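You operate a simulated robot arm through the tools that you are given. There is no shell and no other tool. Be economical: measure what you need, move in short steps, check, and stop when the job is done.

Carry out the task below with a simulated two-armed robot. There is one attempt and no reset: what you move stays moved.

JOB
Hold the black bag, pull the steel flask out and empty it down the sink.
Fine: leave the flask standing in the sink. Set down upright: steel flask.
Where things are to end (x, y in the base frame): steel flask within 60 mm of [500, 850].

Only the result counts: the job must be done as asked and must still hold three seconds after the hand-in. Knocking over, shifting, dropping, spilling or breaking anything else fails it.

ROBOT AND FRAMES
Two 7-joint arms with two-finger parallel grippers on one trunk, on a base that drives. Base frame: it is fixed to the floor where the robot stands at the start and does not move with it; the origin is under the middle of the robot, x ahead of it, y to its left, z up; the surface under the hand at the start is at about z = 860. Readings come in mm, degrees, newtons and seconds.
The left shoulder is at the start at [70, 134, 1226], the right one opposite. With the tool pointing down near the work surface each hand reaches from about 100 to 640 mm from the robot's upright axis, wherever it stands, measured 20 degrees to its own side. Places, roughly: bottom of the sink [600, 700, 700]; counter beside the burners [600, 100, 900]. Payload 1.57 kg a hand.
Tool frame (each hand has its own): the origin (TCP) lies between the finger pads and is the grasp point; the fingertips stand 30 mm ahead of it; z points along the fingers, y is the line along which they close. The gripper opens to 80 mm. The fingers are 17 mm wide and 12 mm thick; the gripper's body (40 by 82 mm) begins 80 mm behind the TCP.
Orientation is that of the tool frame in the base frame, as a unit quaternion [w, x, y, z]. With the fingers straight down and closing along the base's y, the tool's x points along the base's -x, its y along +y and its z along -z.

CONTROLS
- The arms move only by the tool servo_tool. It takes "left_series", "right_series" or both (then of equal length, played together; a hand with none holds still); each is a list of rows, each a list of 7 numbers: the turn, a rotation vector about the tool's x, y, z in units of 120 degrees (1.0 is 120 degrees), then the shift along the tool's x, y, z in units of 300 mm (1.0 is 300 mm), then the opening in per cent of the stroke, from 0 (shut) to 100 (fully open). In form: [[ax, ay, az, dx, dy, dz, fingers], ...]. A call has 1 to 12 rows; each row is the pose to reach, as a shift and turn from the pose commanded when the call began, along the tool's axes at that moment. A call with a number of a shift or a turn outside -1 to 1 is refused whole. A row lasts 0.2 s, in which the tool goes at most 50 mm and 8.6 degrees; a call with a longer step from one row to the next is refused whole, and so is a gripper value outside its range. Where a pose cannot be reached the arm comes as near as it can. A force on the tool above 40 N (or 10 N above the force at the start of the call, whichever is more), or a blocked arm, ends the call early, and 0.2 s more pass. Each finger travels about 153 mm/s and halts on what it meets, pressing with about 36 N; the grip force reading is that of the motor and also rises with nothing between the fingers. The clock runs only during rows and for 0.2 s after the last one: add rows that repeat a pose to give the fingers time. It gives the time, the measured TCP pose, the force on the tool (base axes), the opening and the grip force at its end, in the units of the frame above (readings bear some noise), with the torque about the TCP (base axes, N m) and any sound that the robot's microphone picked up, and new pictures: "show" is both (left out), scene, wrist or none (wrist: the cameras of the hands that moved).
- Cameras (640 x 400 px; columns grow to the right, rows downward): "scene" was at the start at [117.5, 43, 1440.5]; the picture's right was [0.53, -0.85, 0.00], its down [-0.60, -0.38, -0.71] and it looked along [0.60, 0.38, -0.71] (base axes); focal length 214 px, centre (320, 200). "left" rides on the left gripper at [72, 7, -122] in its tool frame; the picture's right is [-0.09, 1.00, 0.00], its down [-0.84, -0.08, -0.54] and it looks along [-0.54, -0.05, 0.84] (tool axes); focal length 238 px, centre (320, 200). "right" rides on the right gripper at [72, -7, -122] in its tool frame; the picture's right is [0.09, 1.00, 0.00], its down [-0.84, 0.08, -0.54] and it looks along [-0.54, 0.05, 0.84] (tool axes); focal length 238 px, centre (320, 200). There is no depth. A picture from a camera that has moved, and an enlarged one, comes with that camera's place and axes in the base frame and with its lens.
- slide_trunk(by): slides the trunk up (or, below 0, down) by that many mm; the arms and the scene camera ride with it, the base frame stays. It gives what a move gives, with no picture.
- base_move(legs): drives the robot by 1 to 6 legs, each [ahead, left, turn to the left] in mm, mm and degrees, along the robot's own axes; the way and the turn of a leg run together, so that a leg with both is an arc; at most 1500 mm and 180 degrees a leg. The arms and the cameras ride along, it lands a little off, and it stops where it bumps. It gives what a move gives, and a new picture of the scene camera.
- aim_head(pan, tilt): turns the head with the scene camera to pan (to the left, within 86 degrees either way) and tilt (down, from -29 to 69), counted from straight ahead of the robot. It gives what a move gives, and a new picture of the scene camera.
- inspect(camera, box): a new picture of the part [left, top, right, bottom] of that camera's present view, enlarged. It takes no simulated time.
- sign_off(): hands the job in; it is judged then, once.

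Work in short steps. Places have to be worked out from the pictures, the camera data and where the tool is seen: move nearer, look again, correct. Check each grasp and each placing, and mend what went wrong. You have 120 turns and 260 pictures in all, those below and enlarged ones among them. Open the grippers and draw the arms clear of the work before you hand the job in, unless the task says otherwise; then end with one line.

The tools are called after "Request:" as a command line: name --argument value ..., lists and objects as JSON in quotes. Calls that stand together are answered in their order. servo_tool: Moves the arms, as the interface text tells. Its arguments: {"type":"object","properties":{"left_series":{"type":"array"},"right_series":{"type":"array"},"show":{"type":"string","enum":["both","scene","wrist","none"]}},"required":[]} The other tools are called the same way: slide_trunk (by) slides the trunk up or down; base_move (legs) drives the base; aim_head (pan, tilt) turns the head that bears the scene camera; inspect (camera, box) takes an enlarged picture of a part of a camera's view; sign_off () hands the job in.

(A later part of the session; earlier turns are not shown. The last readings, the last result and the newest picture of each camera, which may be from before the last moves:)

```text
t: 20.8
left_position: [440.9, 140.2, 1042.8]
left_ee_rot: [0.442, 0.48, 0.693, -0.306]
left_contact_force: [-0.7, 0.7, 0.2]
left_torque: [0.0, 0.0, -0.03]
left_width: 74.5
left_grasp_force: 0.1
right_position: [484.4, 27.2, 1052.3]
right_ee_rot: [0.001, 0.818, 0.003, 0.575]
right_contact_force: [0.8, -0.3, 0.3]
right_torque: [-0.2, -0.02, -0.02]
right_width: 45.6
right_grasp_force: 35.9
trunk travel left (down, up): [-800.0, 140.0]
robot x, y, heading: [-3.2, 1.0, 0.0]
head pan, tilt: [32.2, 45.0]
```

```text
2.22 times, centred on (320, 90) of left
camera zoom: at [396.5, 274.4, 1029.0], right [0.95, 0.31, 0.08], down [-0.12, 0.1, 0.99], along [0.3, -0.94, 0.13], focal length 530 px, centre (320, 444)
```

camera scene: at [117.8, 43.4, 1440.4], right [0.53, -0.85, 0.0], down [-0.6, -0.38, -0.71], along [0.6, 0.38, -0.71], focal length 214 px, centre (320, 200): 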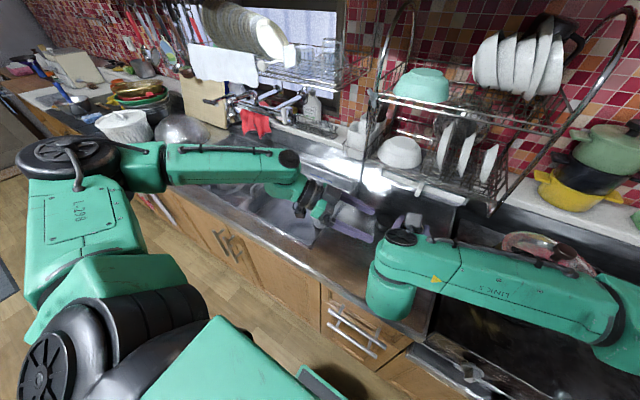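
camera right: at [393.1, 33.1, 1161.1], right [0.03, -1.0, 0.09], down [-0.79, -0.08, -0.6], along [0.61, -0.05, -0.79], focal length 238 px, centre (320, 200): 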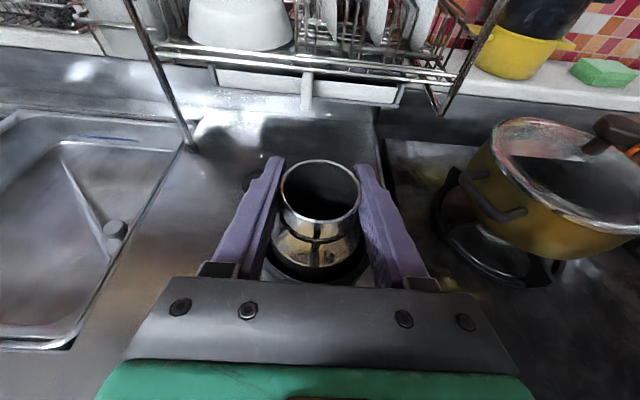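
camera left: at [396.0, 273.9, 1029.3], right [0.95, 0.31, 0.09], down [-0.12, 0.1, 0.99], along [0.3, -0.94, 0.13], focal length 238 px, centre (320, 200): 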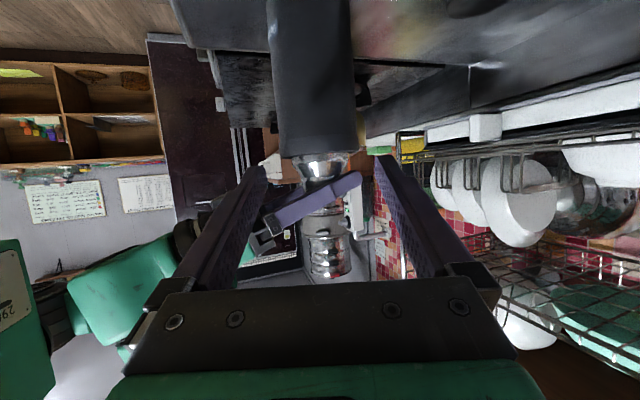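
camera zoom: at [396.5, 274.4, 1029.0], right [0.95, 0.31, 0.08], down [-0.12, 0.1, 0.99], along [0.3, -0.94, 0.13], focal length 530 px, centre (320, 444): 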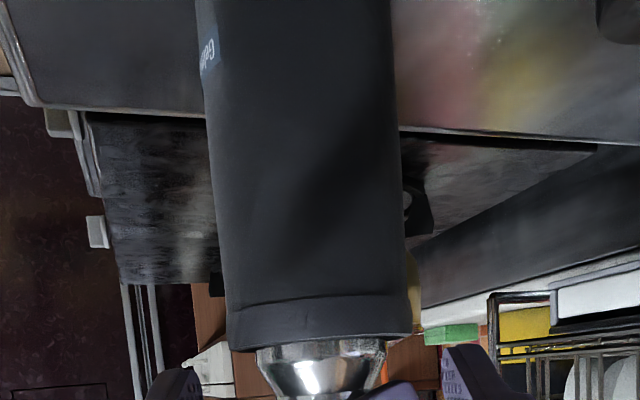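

Restored with the bag upright in its place. I release, back the right hand off 75 mm and yaw it 20° to the left.

Request:
servo_tool --right_series '[[0, 0, 0, 0, 0, 0, 100], [0, 0, 0, 0, 0, 0, 100], [0, 0, 0, 0, 0, -0.12, 100], [0, 0, 0, 0.001, 0, -0.245, 100], [0.052, 0, -0.019, 0.002, 0.027, -0.245, 100], [0.104, 0, -0.038, 0.002, 0.054, -0.245, 100], [0.157, 0, -0.057, 0.002, 0.082, -0.245, 100], [0.157, 0, -0.057, 0.002, 0.082, -0.245, 100]]' --show "wrist"

Request:
inspect --camera "right" --box '[220, 110, 420, 270]'

Request:
inspect --camera "left" --box '[200, 20, 440, 200]'

```text
t: 22.6
left_position: [441.3, 141.3, 1043.2]
left_ee_rot: [0.442, 0.479, 0.694, -0.304]
left_contact_force: [-0.8, -1.1, 0.6]
left_torque: [-0.01, -0.01, -0.03]
left_width: 74.2
left_grasp_force: 0.1
right_position: [416.3, 3.5, 1077.1]
right_ee_rot: [-0.1, 0.806, 0.147, 0.565]
right_contact_force: [-0.7, 0.5, 0.7]
right_torque: [-0.01, 0.01, -0.02]
right_width: 80.2
right_grasp_force: 0.0
trunk travel left (down, up): [-800.0, 140.0]
robot x, y, heading: [-2.4, -1.4, 0.1]
head pan, tilt: [32.2, 45.0]
camera right: at [328.4, -21.3, 1186.7], right [0.38, -0.92, 0.09], down [-0.72, -0.35, -0.6], along [0.59, 0.16, -0.79], focal length 238 px, centre (320, 200)
```

right: 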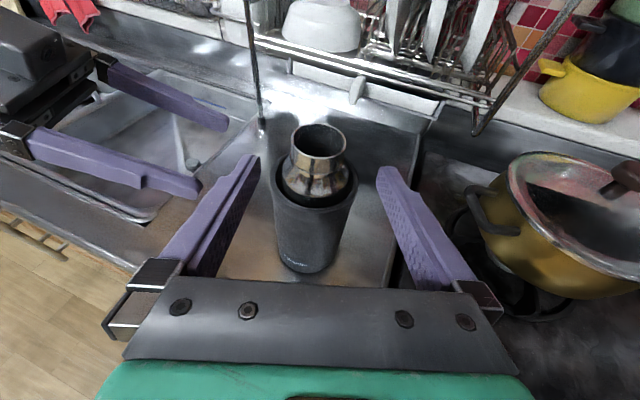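

```text
2.50 times, centred on (320, 190) of right
camera zoom: at [328.4, -21.3, 1186.7], right [0.38, -0.92, 0.09], down [-0.72, -0.35, -0.6], along [0.59, 0.16, -0.79], focal length 596 px, centre (320, 225)
```

zoom: 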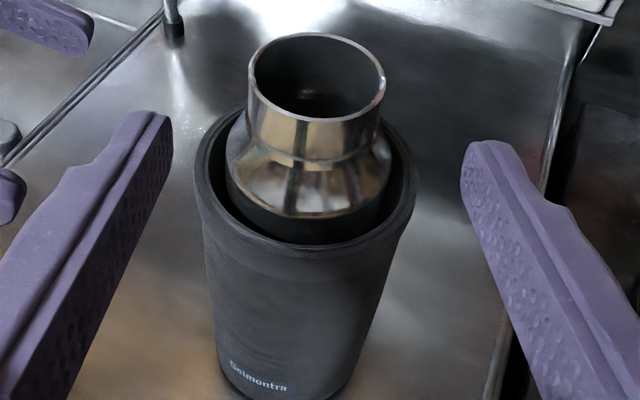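

```text
2.22 times, centred on (320, 110) of left
camera zoom: at [396.9, 274.8, 1028.5], right [0.95, 0.31, 0.08], down [-0.12, 0.1, 0.99], along [0.3, -0.94, 0.13], focal length 530 px, centre (320, 400)
```

zoom: 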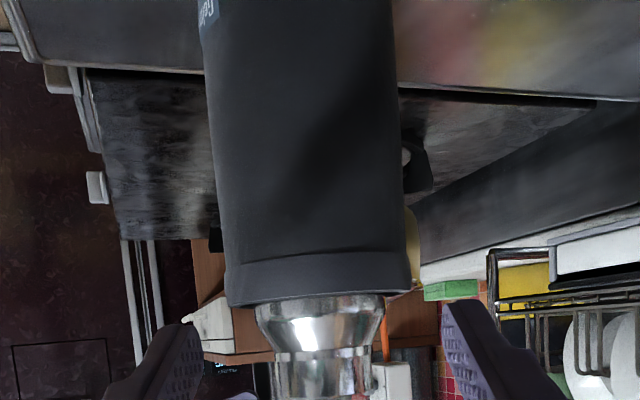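

The bag and flask stand correctly (neck at ≈(482.5, 28.5)). With the right hand clear, I put the left fingers over the rim first.

Request:
servo_tool --left_series '[[0, 0, 0, -0.035, 0, 0.08, 93], [0, 0, 0, -0.07, -0.001, 0.15, 93], [0, 0, 0, -0.102, -0.001, 0.22, 93], [0, 0, 0, -0.132, -0.002, 0.281, 93], [0, 0, 0, -0.132, -0.002, 0.281, 93]]' --show "wrist"

Request:
inspect --camera "right" --box '[220, 110, 420, 270]'

Request:
inspect --camera "left" --box '[200, 60, 440, 210]'

```text
t: 23.8
left_position: [472.5, 52.6, 1043.3]
left_ee_rot: [0.442, 0.48, 0.693, -0.306]
left_contact_force: [-3.3, 12.2, -5.4]
left_torque: [-0.21, -0.31, -0.54]
left_width: 73.3
left_grasp_force: 0.1
right_position: [416.9, 1.8, 1079.1]
right_ee_rot: [-0.099, 0.806, 0.144, 0.566]
right_contact_force: [3.5, -10.8, 6.6]
right_torque: [0.11, -0.08, -0.23]
right_width: 70.1
right_grasp_force: 0.0
trunk travel left (down, up): [-800.0, 140.0]
robot x, y, heading: [-0.2, 0.2, -0.2]
head pan, tilt: [32.2, 45.0]
camera left: at [427.9, 187.0, 1028.7], right [0.95, 0.31, 0.08], down [-0.12, 0.1, 0.99], along [0.3, -0.94, 0.13], focal length 238 px, centre (320, 200)
```

left: 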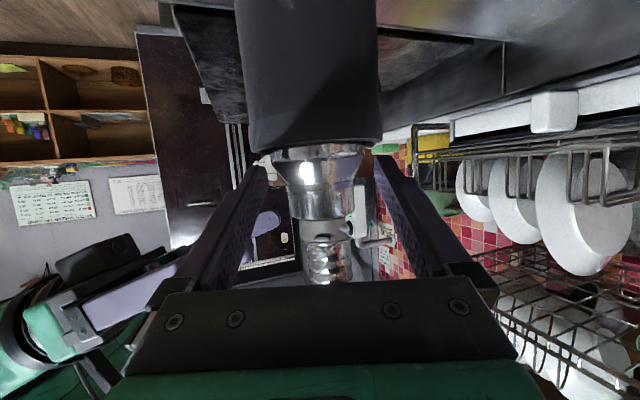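

```text
2.50 times, centred on (320, 190) of right
camera zoom: at [328.4, -21.6, 1187.3], right [0.37, -0.92, 0.09], down [-0.72, -0.35, -0.6], along [0.59, 0.16, -0.79], focal length 596 px, centre (320, 225)
```

zoom: 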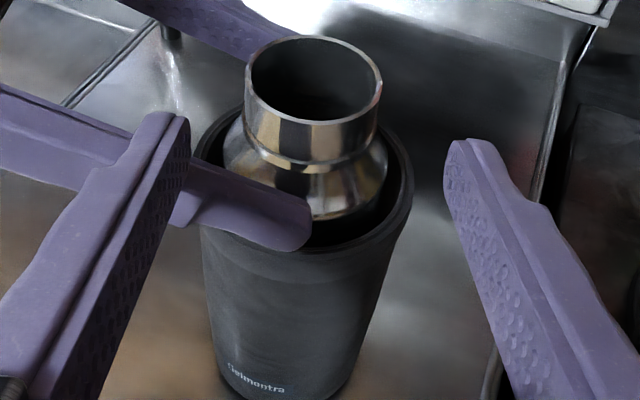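

```text
2.67 times, centred on (320, 135) of left
camera zoom: at [427.9, 187.0, 1028.7], right [0.95, 0.31, 0.08], down [-0.12, 0.1, 0.99], along [0.3, -0.94, 0.13], focal length 636 px, centre (320, 373)
```

zoom: 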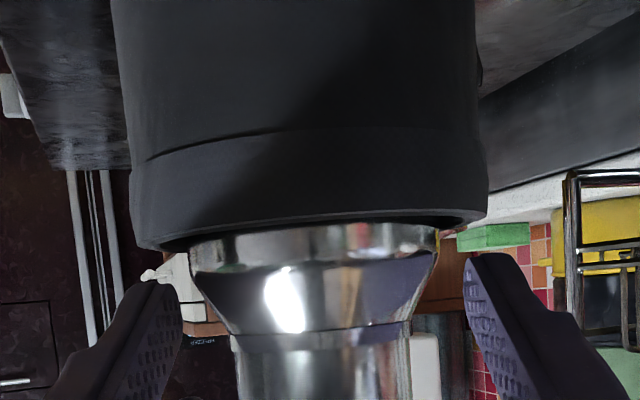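

The left fingers are at the rim, but one lightly touches the right hand's open finger. I back the right hand off, raise it, tilt it 30° down and narrow its opening so that it passes over the left finger.

Request:
servo_tool --right_series '[[0, 0, 0, 0.03, 0, -0.07, 100], [0, -0.03, 0, 0.06, 0, -0.1, 75], [0, -0.06, 0, 0.06, 0, -0.1, 75], [0, -0.0833, 0, 0.06, 0, -0.1, 75], [0, -0.0833, 0, 0.06, 0, -0.1, 75]]' --show "wrist"

Request:
inspect --camera "right" --box '[220, 110, 420, 270]'

```text
t: 25.0
left_position: [471.7, 51.9, 1043.0]
left_ee_rot: [0.443, 0.479, 0.694, -0.305]
left_contact_force: [-0.1, -0.1, -0.5]
left_torque: [-0.01, 0.0, 0.01]
left_width: 74.6
left_grasp_force: 0.1
right_position: [394.5, -3.8, 1106.1]
right_ee_rot: [-0.086, 0.853, 0.154, 0.492]
right_contact_force: [0.1, 1.1, -0.1]
right_torque: [0.02, 0.01, 0.0]
right_width: 60.1
right_grasp_force: 0.1
right hand out of reach, approached as far as the arm can: row 1
trunk travel left (down, up): [-800.0, 140.0]
robot x, y, heading: [2.9, 1.6, -0.1]
head pan, tilt: [32.2, 45.0]
camera right: at [325.8, -20.5, 1227.7], right [0.39, -0.92, 0.08], down [-0.81, -0.38, -0.45], along [0.45, 0.11, -0.89], focal length 238 px, centre (320, 200)
```

right: 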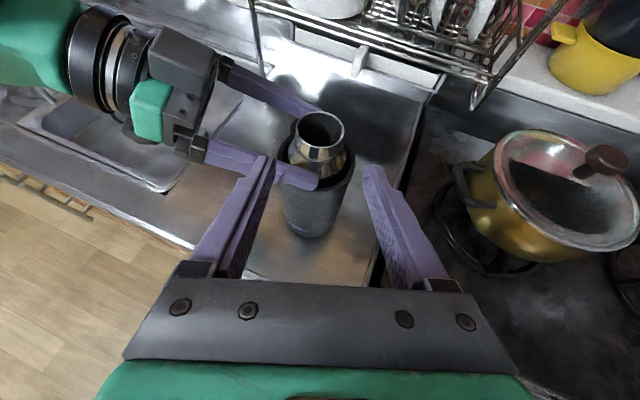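

```text
2.50 times, centred on (320, 190) of right
camera zoom: at [325.8, -20.5, 1227.7], right [0.39, -0.92, 0.08], down [-0.81, -0.38, -0.45], along [0.45, 0.11, -0.89], focal length 596 px, centre (320, 225)
```

zoom: 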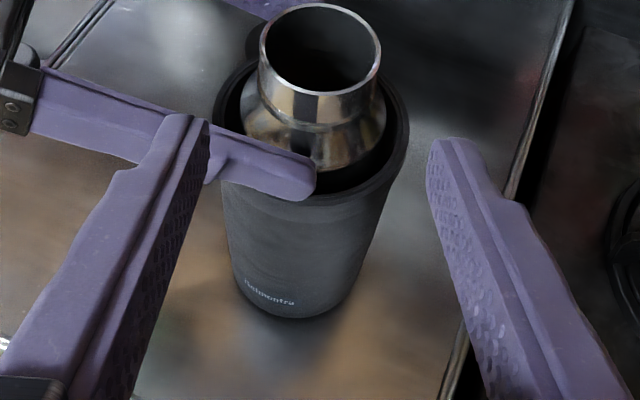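

The near left finger lies over the near rim. I press the left hand down in small steps until it contacts.

Request:
servo_tool --left_series '[[0, 0, 0, 0.006, 0, 0.0028, 93], [0, 0, 0, 0.012, 0, 0.0056, 93], [0, 0, 0, 0.018, 0, 0.0085, 93], [0, 0, 0, 0.018, 0, 0.0085, 93]]' --show "none"

Request:
inspect --camera "right" --box '[240, 100, 380, 220]'

Request:
inspect --camera "left" --box '[200, 60, 440, 210]'

```text
t: 26.0
left_position: [472.5, 52.2, 1037.4]
left_ee_rot: [0.443, 0.479, 0.694, -0.305]
left_contact_force: [0.3, 0.5, -0.1]
left_torque: [-0.03, 0.03, -0.05]
left_width: 74.4
left_grasp_force: 0.0
right_position: [395.9, -4.2, 1104.6]
right_ee_rot: [-0.086, 0.852, 0.153, 0.492]
right_contact_force: [-0.6, 0.1, 0.4]
right_torque: [-0.01, -0.04, 0.0]
right_width: 59.7
right_grasp_force: 0.1
trunk travel left (down, up): [-800.0, 140.0]
robot x, y, heading: [-0.5, -0.2, -0.0]
head pan, tilt: [32.2, 45.0]
```

```text
3.33 times, centred on (310, 160) of right
camera zoom: at [326.8, -22.1, 1227.3], right [0.39, -0.92, 0.08], down [-0.81, -0.38, -0.45], along [0.45, 0.11, -0.89], focal length 794 px, centre (353, 333)
```

zoom: 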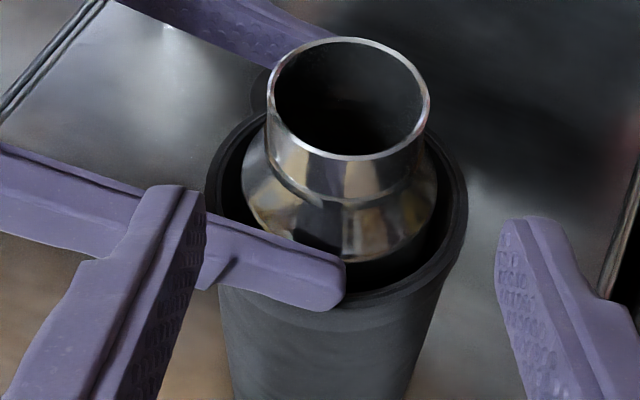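

```text
2.67 times, centred on (320, 135) of left
camera zoom: at [428.6, 186.5, 1023.0], right [0.95, 0.31, 0.08], down [-0.12, 0.1, 0.99], along [0.3, -0.94, 0.13], focal length 636 px, centre (320, 373)
```

zoom: 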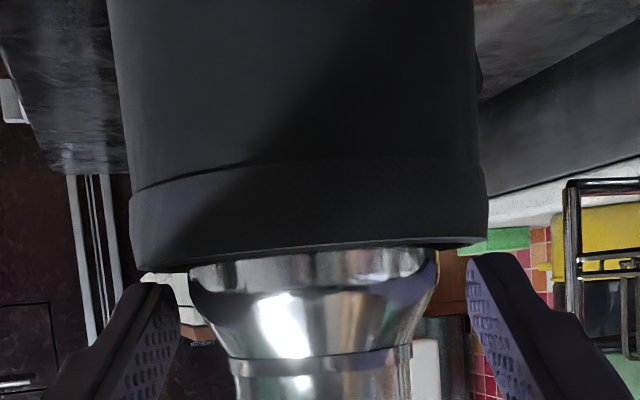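

No contact yet; fingers straddle the rim with ~3 mm offset. I shift 2 mm back and continue pressing down.

Request:
servo_tool --left_series '[[0, 0, 0, 0.006, -0.007, 0.0028, 93], [0, 0, 0, 0.012, -0.007, 0.0056, 93], [0, 0, 0, 0.018, -0.007, 0.0085, 93], [0, 0, 0, 0.024, -0.007, 0.0113, 93], [0, 0, 0, 0.024, -0.007, 0.0113, 93]]' --show "none"

Request:
inspect --camera "right" --box '[240, 100, 380, 220]'

```text
t: 27.2
left_position: [468.7, 51.3, 1035.1]
left_ee_rot: [0.445, 0.48, 0.693, -0.302]
left_contact_force: [5.1, 1.1, 22.7]
left_torque: [-0.48, -0.33, 0.11]
left_width: 74.1
left_grasp_force: 0.0
right_position: [392.8, -4.1, 1106.3]
right_ee_rot: [-0.086, 0.852, 0.153, 0.494]
right_contact_force: [-0.6, -0.2, 0.3]
right_torque: [-0.02, 0.0, -0.04]
right_width: 60.0
right_grasp_force: 0.0
trunk travel left (down, up): [-800.0, 140.0]
robot x, y, heading: [1.0, -1.3, 0.1]
head pan, tilt: [32.2, 45.0]
```

```text
3.33 times, centred on (310, 160) of right
camera zoom: at [324.6, -22.0, 1228.3], right [0.39, -0.92, 0.08], down [-0.8, -0.38, -0.45], along [0.45, 0.11, -0.89], focal length 794 px, centre (353, 333)
```

zoom: 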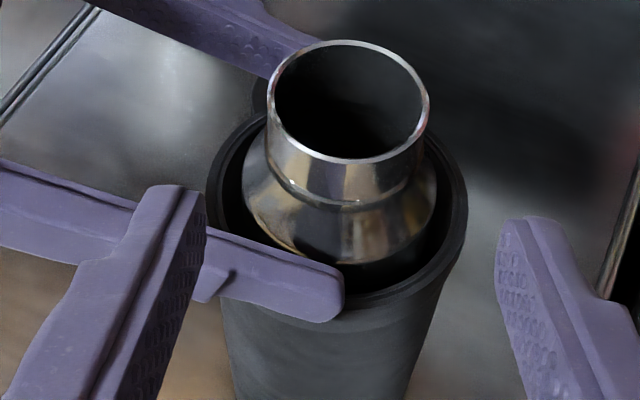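

Left presses the rim with about 23 N, balanced across both fingers. I now advance the right hand toward the neck, most of the way.

Request:
servo_tool --right_series '[[0, 0, 0, 0, 0, 0.08, 75], [0, 0, 0, 0.001, 0, 0.16, 75], [0, 0, 0, 0.002, -0.001, 0.23, 75], [0, 0, 0, 0.002, -0.001, 0.23, 75]]' --show "wrist"

Request:
inspect --camera "right" --box '[200, 100, 440, 260]'

Request:
inspect --camera "left" --box '[160, 60, 480, 260]'

```text
t: 28.2
left_position: [467.1, 52.5, 1034.9]
left_ee_rot: [0.444, 0.481, 0.693, -0.302]
left_contact_force: [7.3, 1.8, 28.0]
left_torque: [-0.52, -0.6, 0.18]
left_width: 74.3
left_grasp_force: 0.1
right_position: [450.0, 16.1, 1074.3]
right_ee_rot: [-0.086, 0.852, 0.154, 0.493]
right_contact_force: [-1.0, 0.0, 0.5]
right_torque: [-0.01, -0.04, -0.01]
right_width: 59.7
right_grasp_force: 0.0
trunk travel left (down, up): [-800.0, 140.0]
robot x, y, heading: [-1.9, 0.2, 0.4]
head pan, tilt: [32.2, 45.0]
camera right: at [380.7, -0.6, 1194.7], right [0.39, -0.92, 0.09], down [-0.8, -0.38, -0.45], along [0.45, 0.11, -0.89], focal length 238 px, centre (320, 200)
```

right: 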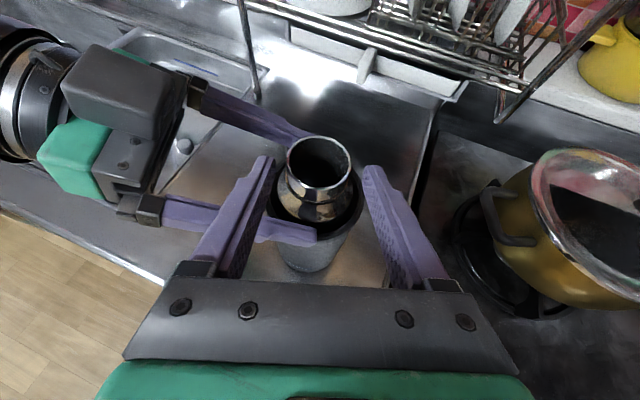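

```text
2.50 times, centred on (320, 180) of right
camera zoom: at [380.7, -0.6, 1194.7], right [0.39, -0.92, 0.09], down [-0.8, -0.38, -0.45], along [0.45, 0.11, -0.89], focal length 596 px, centre (320, 250)
```

zoom: 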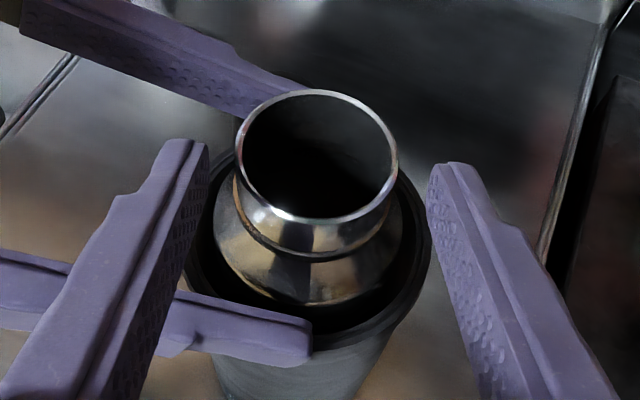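

```text
2.00 times, centred on (320, 160) of left
camera zoom: at [424.1, 185.8, 1020.8], right [0.94, 0.32, 0.09], down [-0.13, 0.1, 0.99], along [0.3, -0.94, 0.13], focal length 477 px, centre (320, 280)
```

zoom: 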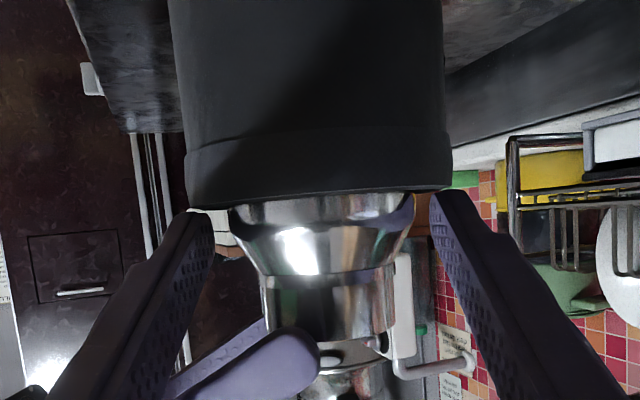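

Clear and centred on both views. I advance the last 34 mm and close on the neck.

Request:
servo_tool --right_series '[[0, 0, 0, 0, 0, 0.06, 75], [0, 0, 0, -0.001, 0, 0.113, 75], [0, 0, 0, -0.001, 0, 0.113, 50], [0, 0, 0, -0.001, 0, 0.113, 30], [0, 0, 0, -0.001, 0, 0.113, 20], [0, 0, 0, -0.001, 0, 0.113, 20]]' --show "wrist"

Request:
inspect --camera "left" --box '[160, 60, 480, 260]'

Request:
inspect --camera "right" --box '[200, 100, 440, 260]'

```text
t: 29.6
left_position: [468.5, 51.4, 1034.6]
left_ee_rot: [0.444, 0.481, 0.692, -0.303]
left_contact_force: [9.7, -4.9, 26.2]
left_torque: [-0.6, -0.54, -0.07]
left_width: 74.6
left_grasp_force: 0.1
right_position: [477.2, 28.0, 1053.8]
right_ee_rot: [-0.087, 0.852, 0.154, 0.493]
right_contact_force: [-3.2, 7.4, 2.9]
right_torque: [0.7, 0.09, 0.2]
right_width: 42.8
right_grasp_force: 36.2
trunk travel left (down, up): [-800.0, 140.0]
robot x, y, heading: [3.9, 0.1, 0.1]
head pan, tilt: [32.2, 45.0]
camera right: at [407.6, 10.0, 1177.9], right [0.39, -0.92, 0.08], down [-0.8, -0.38, -0.46], along [0.45, 0.11, -0.89], focal length 238 px, centre (320, 200)
```

right: 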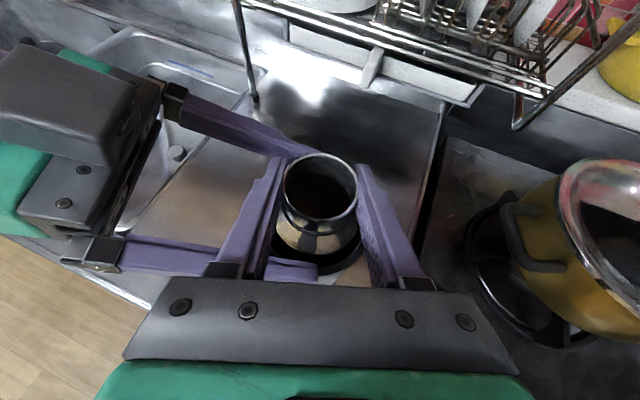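

```text
2.00 times, centred on (320, 160) of left
camera zoom: at [423.7, 185.7, 1020.7], right [0.94, 0.32, 0.09], down [-0.13, 0.1, 0.99], along [0.3, -0.94, 0.13], focal length 477 px, centre (320, 280)
```

zoom: 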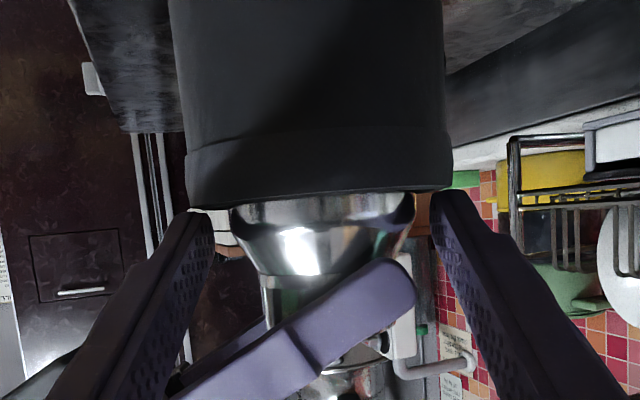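

```text
2.50 times, centred on (320, 180) of right
camera zoom: at [407.6, 10.0, 1177.9], right [0.39, -0.92, 0.08], down [-0.8, -0.38, -0.46], along [0.45, 0.11, -0.89], focal length 596 px, centre (320, 250)
```

zoom: 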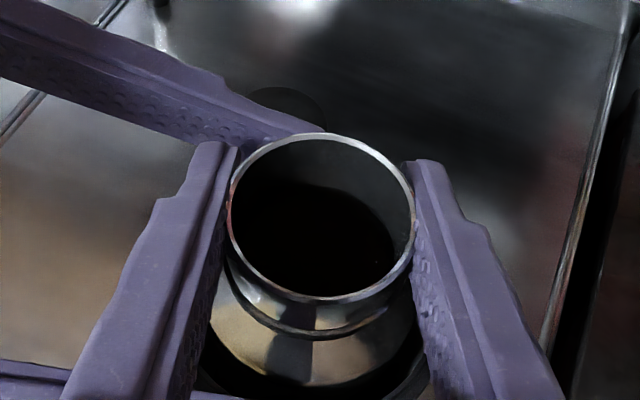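

Neck is gripped (42.8 mm). With the left pressing the rim, I pull up 12 mm slowly and check.

Request:
servo_tool --right_series '[[0, 0, 0, 0.0087, 0, -0.005, 15], [0, 0, 0, 0.0173, 0, -0.01, 15], [0, 0, 0, 0.026, 0, -0.015, 15], [0, 0, 0, 0.0346, 0, -0.02, 15], [0, 0, 0, 0.0346, 0, -0.02, 15]]' --show "none"

Request:
inspect --camera "left" --box '[160, 60, 480, 260]'

Request:
inspect --camera "right" --box '[200, 100, 440, 260]'

```text
t: 30.8
left_position: [467.9, 51.2, 1035.0]
left_ee_rot: [0.444, 0.481, 0.693, -0.303]
left_contact_force: [3.4, 0.6, 28.2]
left_torque: [-0.63, -0.24, 0.13]
left_width: 74.3
left_grasp_force: 0.0
right_position: [476.8, 24.7, 1066.8]
right_ee_rot: [-0.086, 0.852, 0.154, 0.494]
right_contact_force: [0.0, -0.3, -3.8]
right_torque: [0.03, 0.01, 0.01]
right_width: 42.5
right_grasp_force: 35.9
trunk travel left (down, up): [-800.0, 140.0]
robot x, y, heading: [-1.2, -1.2, -0.2]
head pan, tilt: [32.2, 45.0]
```

```text
2.00 times, centred on (320, 160) of left
camera zoom: at [423.4, 185.5, 1020.7], right [0.94, 0.32, 0.09], down [-0.13, 0.1, 0.99], along [0.3, -0.94, 0.13], focal length 477 px, centre (320, 280)
```

zoom: 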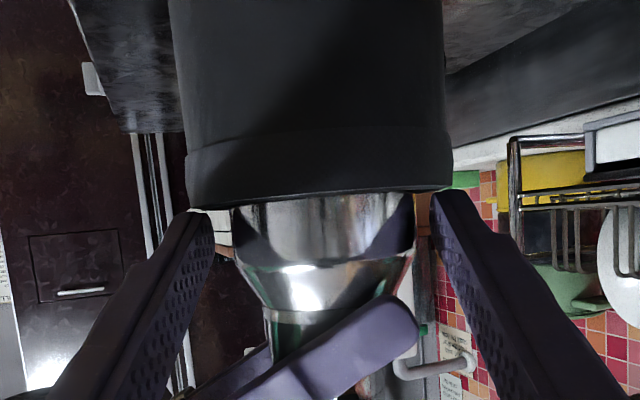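

```text
2.50 times, centred on (320, 180) of right
camera zoom: at [408.0, 8.8, 1189.4], right [0.39, -0.92, 0.09], down [-0.8, -0.38, -0.45], along [0.45, 0.11, -0.89], focal length 596 px, centre (320, 250)
```

zoom: 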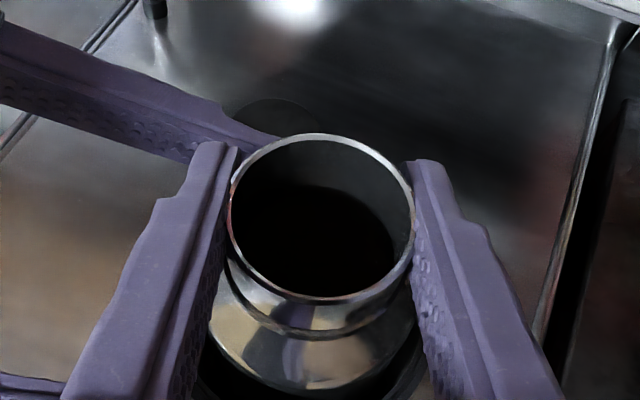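

The flask now slides out while the bag stays put. I continue vertically another 80 mm.

Request:
servo_tool --right_series '[[0, 0, 0, 0.046, 0, -0.0267, 15], [0, 0, 0, 0.092, 0, -0.0533, 15], [0, 0, 0, 0.139, 0, -0.08, 15], [0, 0, 0, 0.185, 0, -0.1067, 15], [0, 0, 0, 0.231, 0, -0.1333, 15], [0, 0, 0, 0.231, 0, -0.1333, 15]]' --show "wrist"

Request:
inspect --camera "left" --box '[160, 60, 480, 260]'

```text
t: 32.2
left_position: [467.6, 50.9, 1035.5]
left_ee_rot: [0.444, 0.48, 0.693, -0.303]
left_contact_force: [3.1, -0.7, 28.4]
left_torque: [-0.67, -0.17, 0.08]
left_width: 74.5
left_grasp_force: 0.1
right_position: [477.0, 27.6, 1146.9]
right_ee_rot: [-0.085, 0.852, 0.152, 0.493]
right_contact_force: [0.7, 0.5, -3.6]
right_torque: [-0.03, -0.01, 0.01]
right_width: 42.4
right_grasp_force: 36.2
trunk travel left (down, up): [-800.0, 140.0]
robot x, y, heading: [0.1, -2.3, -0.1]
head pan, tilt: [32.2, 45.0]
camera right: at [407.6, 9.4, 1269.3], right [0.39, -0.92, 0.08], down [-0.8, -0.38, -0.45], along [0.45, 0.11, -0.89], focal length 238 px, centre (320, 200)
```

right: 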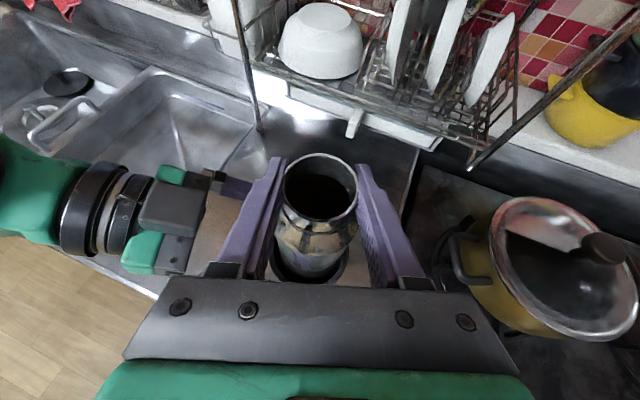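

```text
2.00 times, centred on (320, 160) of left
camera zoom: at [423.2, 185.4, 1020.7], right [0.94, 0.32, 0.09], down [-0.13, 0.1, 0.99], along [0.3, -0.94, 0.13], focal length 477 px, centre (320, 280)
```

zoom: 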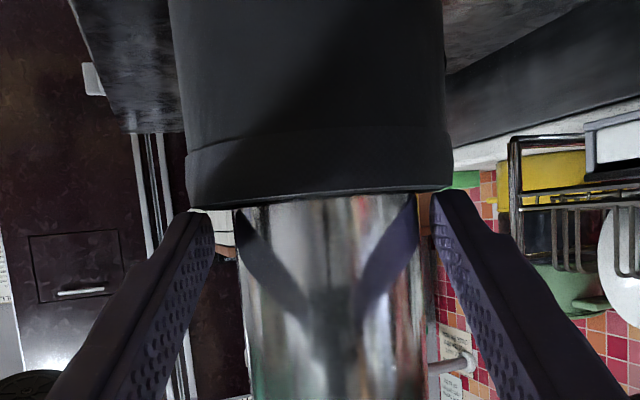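

Sliding out smoothly, bag still in place. Another 85 mm up.

Request:
servo_tool --right_series '[[0, 0, 0, 0.049, 0, -0.0283, 15], [0, 0, 0, 0.098, 0, -0.0567, 15], [0, 0, 0, 0.147, 0, -0.085, 15], [0, 0, 0, 0.196, 0, -0.1133, 15], [0, 0, 0, 0.245, 0, -0.1417, 15], [0, 0, 0, 0.245, 0, -0.1417, 15]]' --show "scene"

Request:
inspect --camera "left" --box '[160, 60, 480, 260]'

```text
t: 33.6
left_position: [465.9, 50.1, 1033.7]
left_ee_rot: [0.444, 0.481, 0.692, -0.304]
left_contact_force: [2.2, 0.4, 28.7]
left_torque: [-0.7, -0.07, 0.06]
left_width: 74.4
left_grasp_force: 0.1
right_position: [475.7, 26.6, 1233.6]
right_ee_rot: [-0.087, 0.852, 0.153, 0.494]
right_contact_force: [0.0, -0.5, -3.1]
right_torque: [0.01, -0.01, 0.02]
right_width: 42.6
right_grasp_force: 36.2
trunk travel left (down, up): [-800.0, 140.0]
robot x, y, heading: [1.0, 0.2, -0.2]
head pan, tilt: [32.2, 45.0]
camera scene: at [113.7, 42.7, 1440.9], right [0.53, -0.85, 0.0], down [-0.6, -0.38, -0.71], along [0.6, 0.38, -0.71], focal length 214 px, centre (320, 200)
```

scene: 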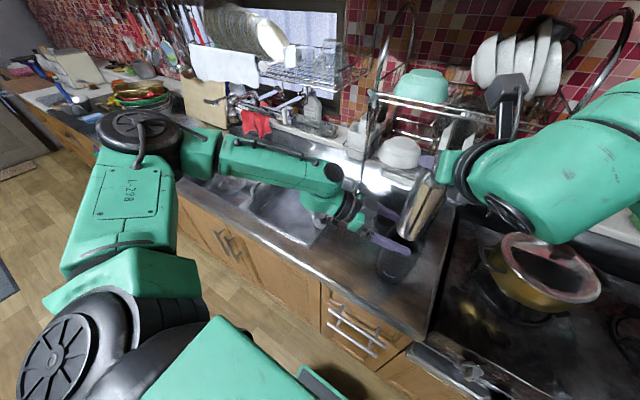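

```text
2.00 times, centred on (320, 160) of left
camera zoom: at [423.0, 185.3, 1020.7], right [0.94, 0.32, 0.09], down [-0.13, 0.1, 0.99], along [0.3, -0.94, 0.13], focal length 477 px, centre (320, 280)
```

zoom: 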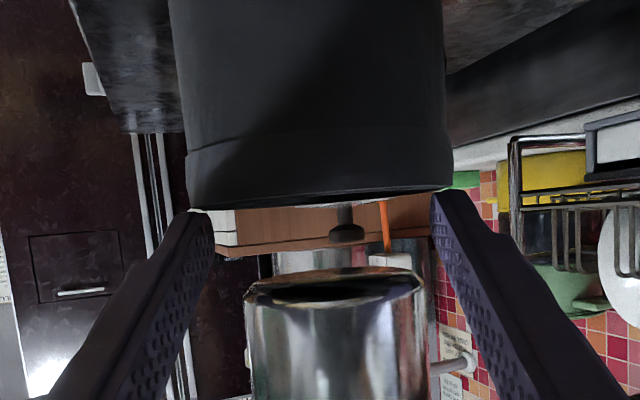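

The flask is fully out. I lift the left fingers off the rim by 8 mm and withdraw them leftward, raising the flask a bit more at the same time.

Request:
servo_tool --left_series '[[0, 0, 0, -0.012, 0, -0.0056, 93], [0, 0, 0, -0.028, 0, -0.013, 93], [0, 0, 0, -0.03, 0, -0.014, 93], [0, 0, 0, 0.01, 0, -0.1, 93], [0, 0, 0, 0.06, 0, -0.2, 93], [0, 0, 0, 0.11, 0, -0.31, 93], [0, 0, 0, 0.16, 0, -0.42, 93]]' --right_series '[[0, 0, 0, 0.029, 0, -0.0167, 15], [0, 0, 0, 0.058, 0, -0.0333, 15], [0, 0, 0, 0.058, 0, -0.0333, 15], [0, 0, 0, 0.058, 0, -0.0333, 15], [0, 0, 0, 0.058, 0, -0.0333, 15], [0, 0, 0, 0.058, 0, -0.0333, 15], [0, 0, 0, 0.058, 0, -0.0333, 15]]'

```text
t: 35.2
left_position: [422.1, 179.1, 1039.1]
left_ee_rot: [0.443, 0.48, 0.693, -0.307]
left_contact_force: [0.8, 0.3, -0.1]
left_torque: [-0.01, 0.0, -0.02]
left_width: 74.4
left_grasp_force: 0.2
right_position: [476.8, 28.3, 1251.0]
right_ee_rot: [-0.086, 0.852, 0.154, 0.493]
right_contact_force: [-0.3, 0.6, -2.6]
right_torque: [0.0, 0.02, 0.01]
right_width: 42.6
right_grasp_force: 35.9
trunk travel left (down, up): [-800.0, 140.0]
robot x, y, heading: [0.6, -2.0, -0.0]
head pan, tilt: [32.2, 45.0]
camera scene: at [116.5, 44.6, 1440.5], right [0.53, -0.85, 0.0], down [-0.6, -0.38, -0.71], along [0.6, 0.38, -0.71], focal length 214 px, centre (320, 200)
camera right: at [409.3, 11.7, 1373.4], right [0.39, -0.92, 0.09], down [-0.81, -0.38, -0.45], along [0.45, 0.11, -0.89], focal length 238 px, centre (320, 200)
camera left: at [378.4, 313.0, 1024.6], right [0.95, 0.31, 0.08], down [-0.12, 0.1, 0.99], along [0.3, -0.94, 0.14], focal length 238 px, centre (320, 200)
```

scene: 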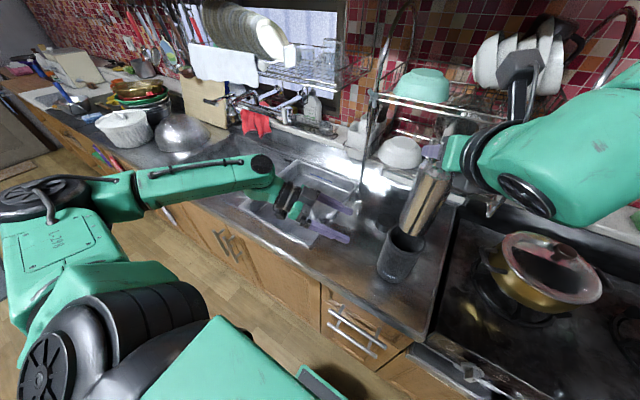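
right: 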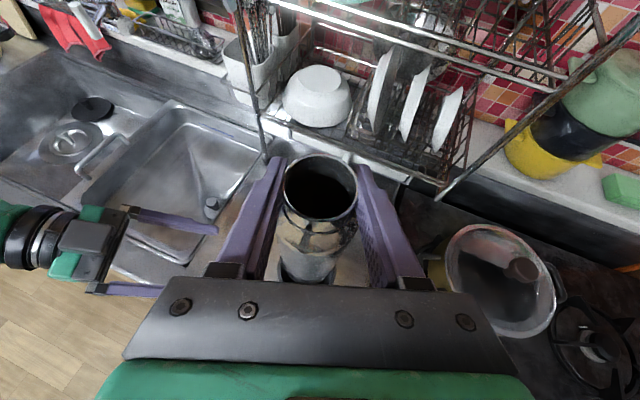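
left: 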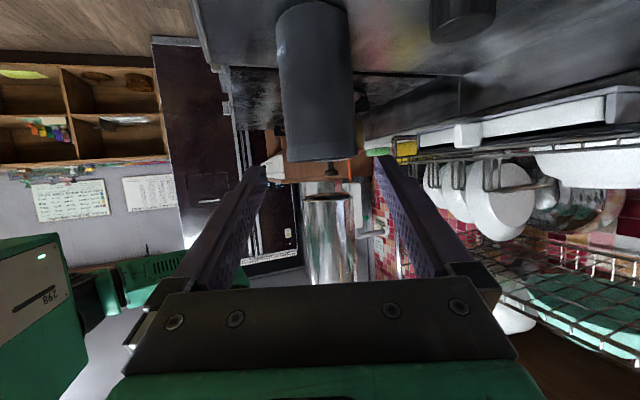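

The bag stands empty and upright in place. I tuck the left hand up and back out of the way before driving.

Request:
servo_tool --left_series '[[0, 0, 0, -0.054, -0.03, -0.121, 93], [0, 0, 0, -0.108, -0.06, -0.243, 93], [0, 0, 0, -0.162, -0.09, -0.364, 93], [0, 0, 0, -0.216, -0.12, -0.486, 93], [0, 0, 0, -0.27, -0.15, -0.607, 93], [0, 0, 0, -0.324, -0.18, -0.729, 93], [0, 0, 0, -0.378, -0.21, -0.85, 93]]' --show "scene"

```text
t: 36.8
left_position: [299.4, 326.0, 1249.4]
left_ee_rot: [0.442, 0.48, 0.694, -0.305]
left_contact_force: [-0.6, 0.6, -0.3]
left_torque: [-0.02, -0.01, -0.01]
left_width: 74.5
left_grasp_force: 0.0
right_position: [478.7, 28.0, 1250.8]
right_ee_rot: [-0.086, 0.853, 0.153, 0.492]
right_contact_force: [-0.8, 0.6, -3.2]
right_torque: [-0.02, 0.0, -0.01]
right_width: 42.6
right_grasp_force: 36.3
trunk travel left (down, up): [-800.0, 140.0]
robot x, y, heading: [-2.7, -2.7, 0.1]
head pan, tilt: [32.2, 45.0]
camera scene: at [117.4, 43.6, 1440.4], right [0.53, -0.85, 0.0], down [-0.6, -0.38, -0.71], along [0.6, 0.38, -0.71], focal length 214 px, centre (320, 200)
```

scene: 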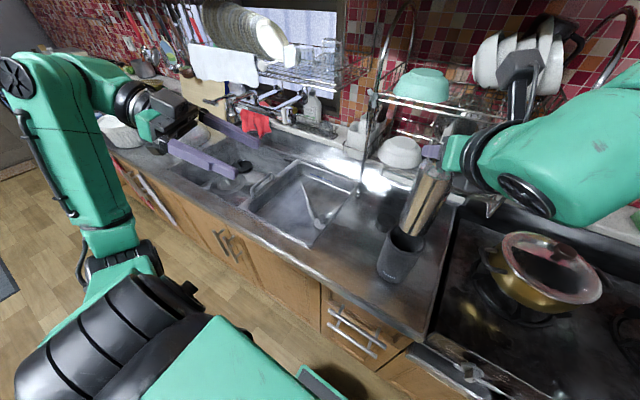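

Path to the left at flask height looks free. I drive 410 mm left first and check.

Request:
base_move --legs '[[0, 410, 0]]'

```text
t: 39.3
left_position: [297.9, 739.8, 1250.7]
left_ee_rot: [0.442, 0.479, 0.695, -0.303]
left_contact_force: [-0.2, -0.1, 0.2]
left_torque: [-0.03, 0.02, 0.0]
left_width: 74.4
left_grasp_force: 0.0
right_position: [478.5, 440.9, 1250.3]
right_ee_rot: [-0.087, 0.853, 0.154, 0.492]
right_contact_force: [-1.1, -0.5, -3.7]
right_torque: [0.03, 0.01, 0.01]
right_width: 42.3
right_grasp_force: 35.7
trunk travel left (down, up): [-800.0, 140.0]
robot x, y, heading: [1.2, 413.4, 0.2]
head pan, tilt: [32.2, 45.0]
camera scene: at [117.0, 455.5, 1440.5], right [0.54, -0.84, 0.0], down [-0.6, -0.38, -0.71], along [0.6, 0.38, -0.71], focal length 214 px, centre (320, 200)
```

scene: 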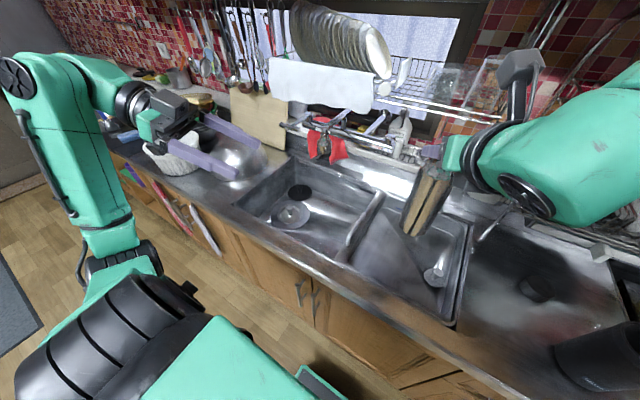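

Position confirmed (drain cover at ≈(589, 912)). I drive another 408 mm left.

Request:
base_move --legs '[[0, 408, 0]]'

Request:
aim_head --pan 5 --tilt 50

```text
t: 41.8
left_position: [296.9, 1141.6, 1250.5]
left_ee_rot: [0.442, 0.48, 0.694, -0.305]
left_contact_force: [-1.1, 0.6, -0.2]
left_torque: [-0.01, 0.01, -0.01]
left_width: 74.4
left_grasp_force: 0.0
right_position: [477.5, 842.7, 1250.1]
right_ee_rot: [-0.088, 0.852, 0.154, 0.492]
right_contact_force: [0.5, 0.4, -2.8]
right_torque: [0.0, 0.04, 0.0]
right_width: 42.1
right_grasp_force: 35.4
trunk travel left (down, up): [-800.0, 140.0]
robot x, y, heading: [2.6, 814.9, 0.2]
head pan, tilt: [32.2, 45.0]
camera scene: at [115.8, 859.3, 1440.5], right [0.53, -0.85, 0.0], down [-0.6, -0.38, -0.71], along [0.6, 0.38, -0.71], focal length 214 px, centre (320, 200)
```

scene: 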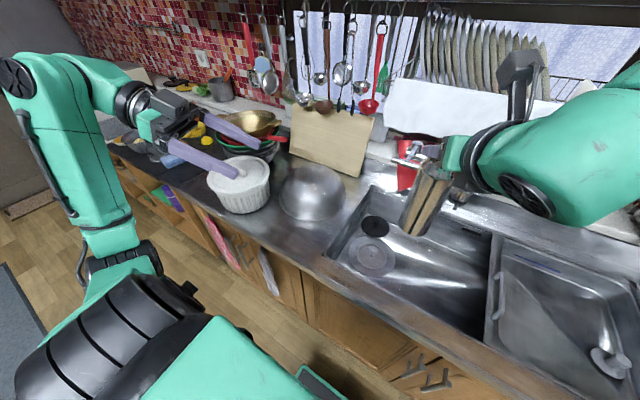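

```text
t: 42.8
left_position: [297.9, 1144.3, 1249.9]
left_ee_rot: [0.443, 0.479, 0.694, -0.305]
left_contact_force: [0.3, 0.4, -0.6]
left_torque: [-0.01, 0.0, -0.01]
left_width: 74.3
left_grasp_force: 0.0
right_position: [476.7, 845.0, 1250.2]
right_ee_rot: [-0.086, 0.853, 0.154, 0.492]
right_contact_force: [0.2, 0.1, -3.8]
right_torque: [-0.02, 0.01, -0.01]
right_width: 42.5
right_grasp_force: 36.3
trunk travel left (down, up): [-800.0, 140.0]
robot x, y, heading: [2.2, 819.9, -0.0]
head pan, tilt: [5.0, 50.0]
camera scene: at [123.8, 824.6, 1433.5], right [0.09, -1.0, 0.0], down [-0.76, -0.07, -0.64], along [0.64, 0.06, -0.77], focal length 214 px, centre (320, 200)
```

scene: 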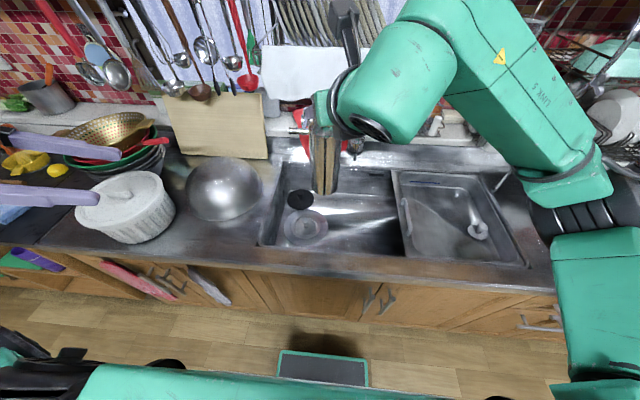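

The flask hangs over the sink bowl. I raise and retract the left hand for clearance, and shift the flask gently to about (540, 805) over the bowl's middle.

Request:
servo_tool --left_series '[[0, 0, 0, -0.07, -0.03, -0.046, 93], [0, 0, 0, -0.14, -0.062, -0.091, 93], [0, 0, 0, -0.21, -0.094, -0.137, 93], [0, 0, 0, -0.28, -0.125, -0.183, 93], [0, 0, 0, -0.35, -0.157, -0.228, 93], [0, 0, 0, -0.424, -0.188, -0.274, 93]]' --right_series '[[0, 0, 0, 0.012, 0.033, 0.022, 15], [0, 0, 0, 0.025, 0.066, 0.044, 15], [0, 0, 0, 0.038, 0.099, 0.066, 15], [0, 0, 0, 0.051, 0.131, 0.087, 15], [0, 0, 0, 0.063, 0.164, 0.109, 15], [0, 0, 0, 0.076, 0.197, 0.131, 15]]' --show "none"

Request:
slide_trunk --by -150

Request:
inspect --camera "scene" --box '[180, 60, 560, 300]'

```text
t: 44.2
left_position: [238.4, 1142.8, 1400.0]
left_ee_rot: [0.444, 0.479, 0.694, -0.304]
left_contact_force: [-0.3, -0.9, -0.6]
left_torque: [0.03, 0.0, 0.03]
left_width: 74.4
left_grasp_force: 0.1
right_position: [540.5, 805.8, 1250.8]
right_ee_rot: [-0.087, 0.852, 0.154, 0.492]
right_contact_force: [0.1, 0.3, -3.2]
right_torque: [-0.05, -0.01, 0.03]
right_width: 42.4
right_grasp_force: 36.5
trunk travel left (down, up): [-800.0, 140.0]
robot x, y, heading: [0.3, 820.7, 0.3]
head pan, tilt: [5.0, 50.0]
```

```text
t: 45.9
left_position: [239.0, 1143.2, 1248.6]
left_ee_rot: [0.442, 0.48, 0.694, -0.306]
left_contact_force: [-0.5, 0.4, 0.3]
left_torque: [-0.05, 0.02, 0.0]
left_width: 74.4
left_grasp_force: 0.1
right_position: [540.7, 808.0, 1100.2]
right_ee_rot: [-0.086, 0.852, 0.154, 0.492]
right_contact_force: [-0.6, -0.3, -3.5]
right_torque: [-0.02, 0.03, -0.02]
right_width: 42.2
right_grasp_force: 36.6
trunk travel left (down, up): [-650.0, 290.0]
robot x, y, heading: [-0.4, 816.9, 0.1]
head pan, tilt: [5.0, 50.0]
```

```text
1.67 times, centred on (370, 180) of scene
camera zoom: at [123.7, 824.2, 1283.5], right [0.09, -1.0, 0.0], down [-0.76, -0.07, -0.64], along [0.64, 0.06, -0.77], focal length 358 px, centre (237, 233)
```

zoom: 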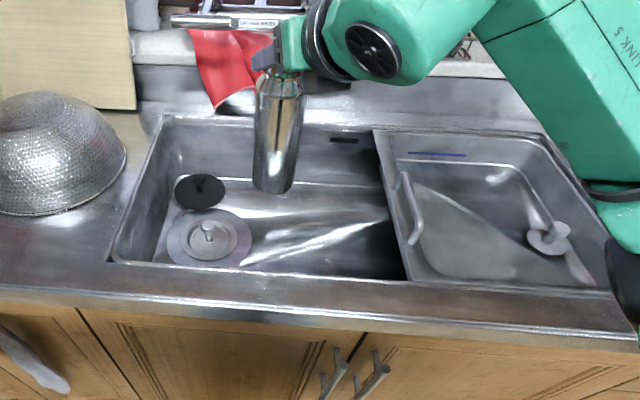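

All clear around the flask. I start pouring by rolling the hand −100° (mouth toward the left, over the drain).

Request:
servo_tool --right_series '[[0, 0, -0.07, 0, 0, 0, 15], [0, 0, -0.14, 0, 0, 0, 15], [0, 0, -0.21, 0, 0, 0, 15], [0, 0, -0.28, 0, 0, 0, 15], [0, 0, -0.35, 0, 0, 0, 15], [0, 0, -0.42, 0, 0, 0, 15], [0, 0, -0.49, 0, 0, 0, 15], [0, 0, -0.56, 0, 0, 0, 15], [0, 0, -0.63, 0, 0, 0, 15], [0, 0, -0.7, 0, 0, 0, 15], [0, 0, -0.77, 0, 0, 0, 15], [0, 0, -0.84, 0, 0, 0, 15]]'

```text
t: 48.5
left_position: [238.4, 1141.6, 1248.7]
left_ee_rot: [0.443, 0.479, 0.694, -0.304]
left_contact_force: [0.3, -0.6, -0.8]
left_torque: [0.0, 0.0, 0.0]
left_width: 74.5
left_grasp_force: 0.0
right_position: [540.0, 805.3, 1101.5]
right_ee_rot: [0.325, 0.424, 0.756, 0.379]
right_contact_force: [-1.6, -0.2, 0.3]
right_torque: [0.03, -0.01, -0.03]
right_width: 11.8
right_grasp_force: 0.1
trunk travel left (down, up): [-650.0, 290.0]
robot x, y, heading: [-0.6, 813.0, 0.0]
head pan, tilt: [5.0, 50.0]
camera scene: at [123.4, 824.2, 1283.5], right [0.09, -1.0, 0.0], down [-0.76, -0.07, -0.64], along [0.64, 0.06, -0.77], focal length 214 px, centre (320, 200)
camera right: at [406.6, 831.7, 1143.8], right [0.35, 0.43, 0.83], down [-0.05, -0.88, 0.48], along [0.93, -0.21, -0.29], focal length 238 px, centre (320, 200)
```

scene: 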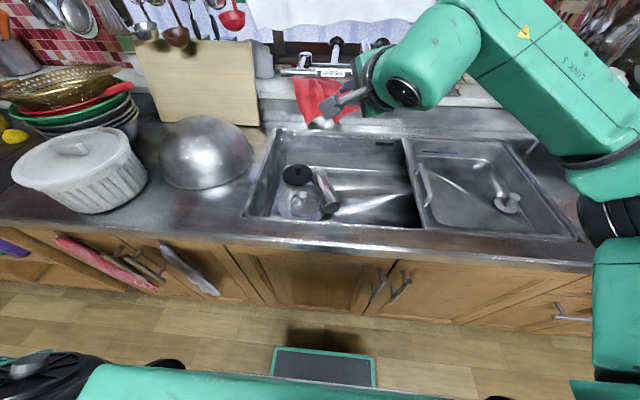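
right: 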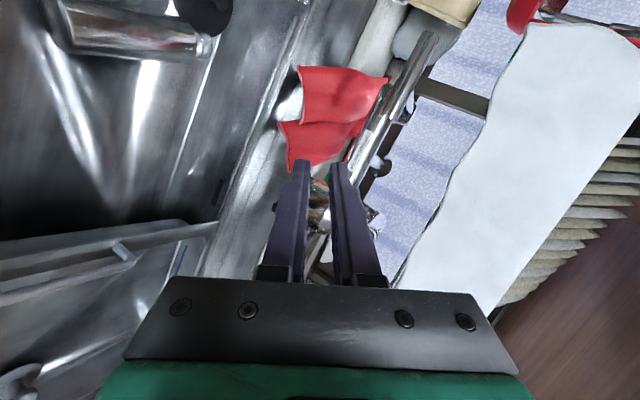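

The flask slipped out of the grip during the roll and fell into the bowl. I look closely at where it lies.

Request:
inspect --camera "scene" --box '[235, 120, 435, 240]'

```text
3.20 times, centred on (335, 180) of scene
camera zoom: at [123.4, 824.2, 1283.5], right [0.09, -1.0, 0.0], down [-0.76, -0.07, -0.64], along [0.64, 0.06, -0.77], focal length 686 px, centre (272, 264)
```

zoom: 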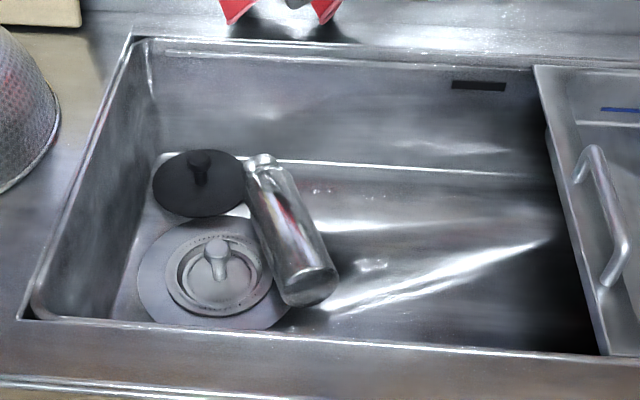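

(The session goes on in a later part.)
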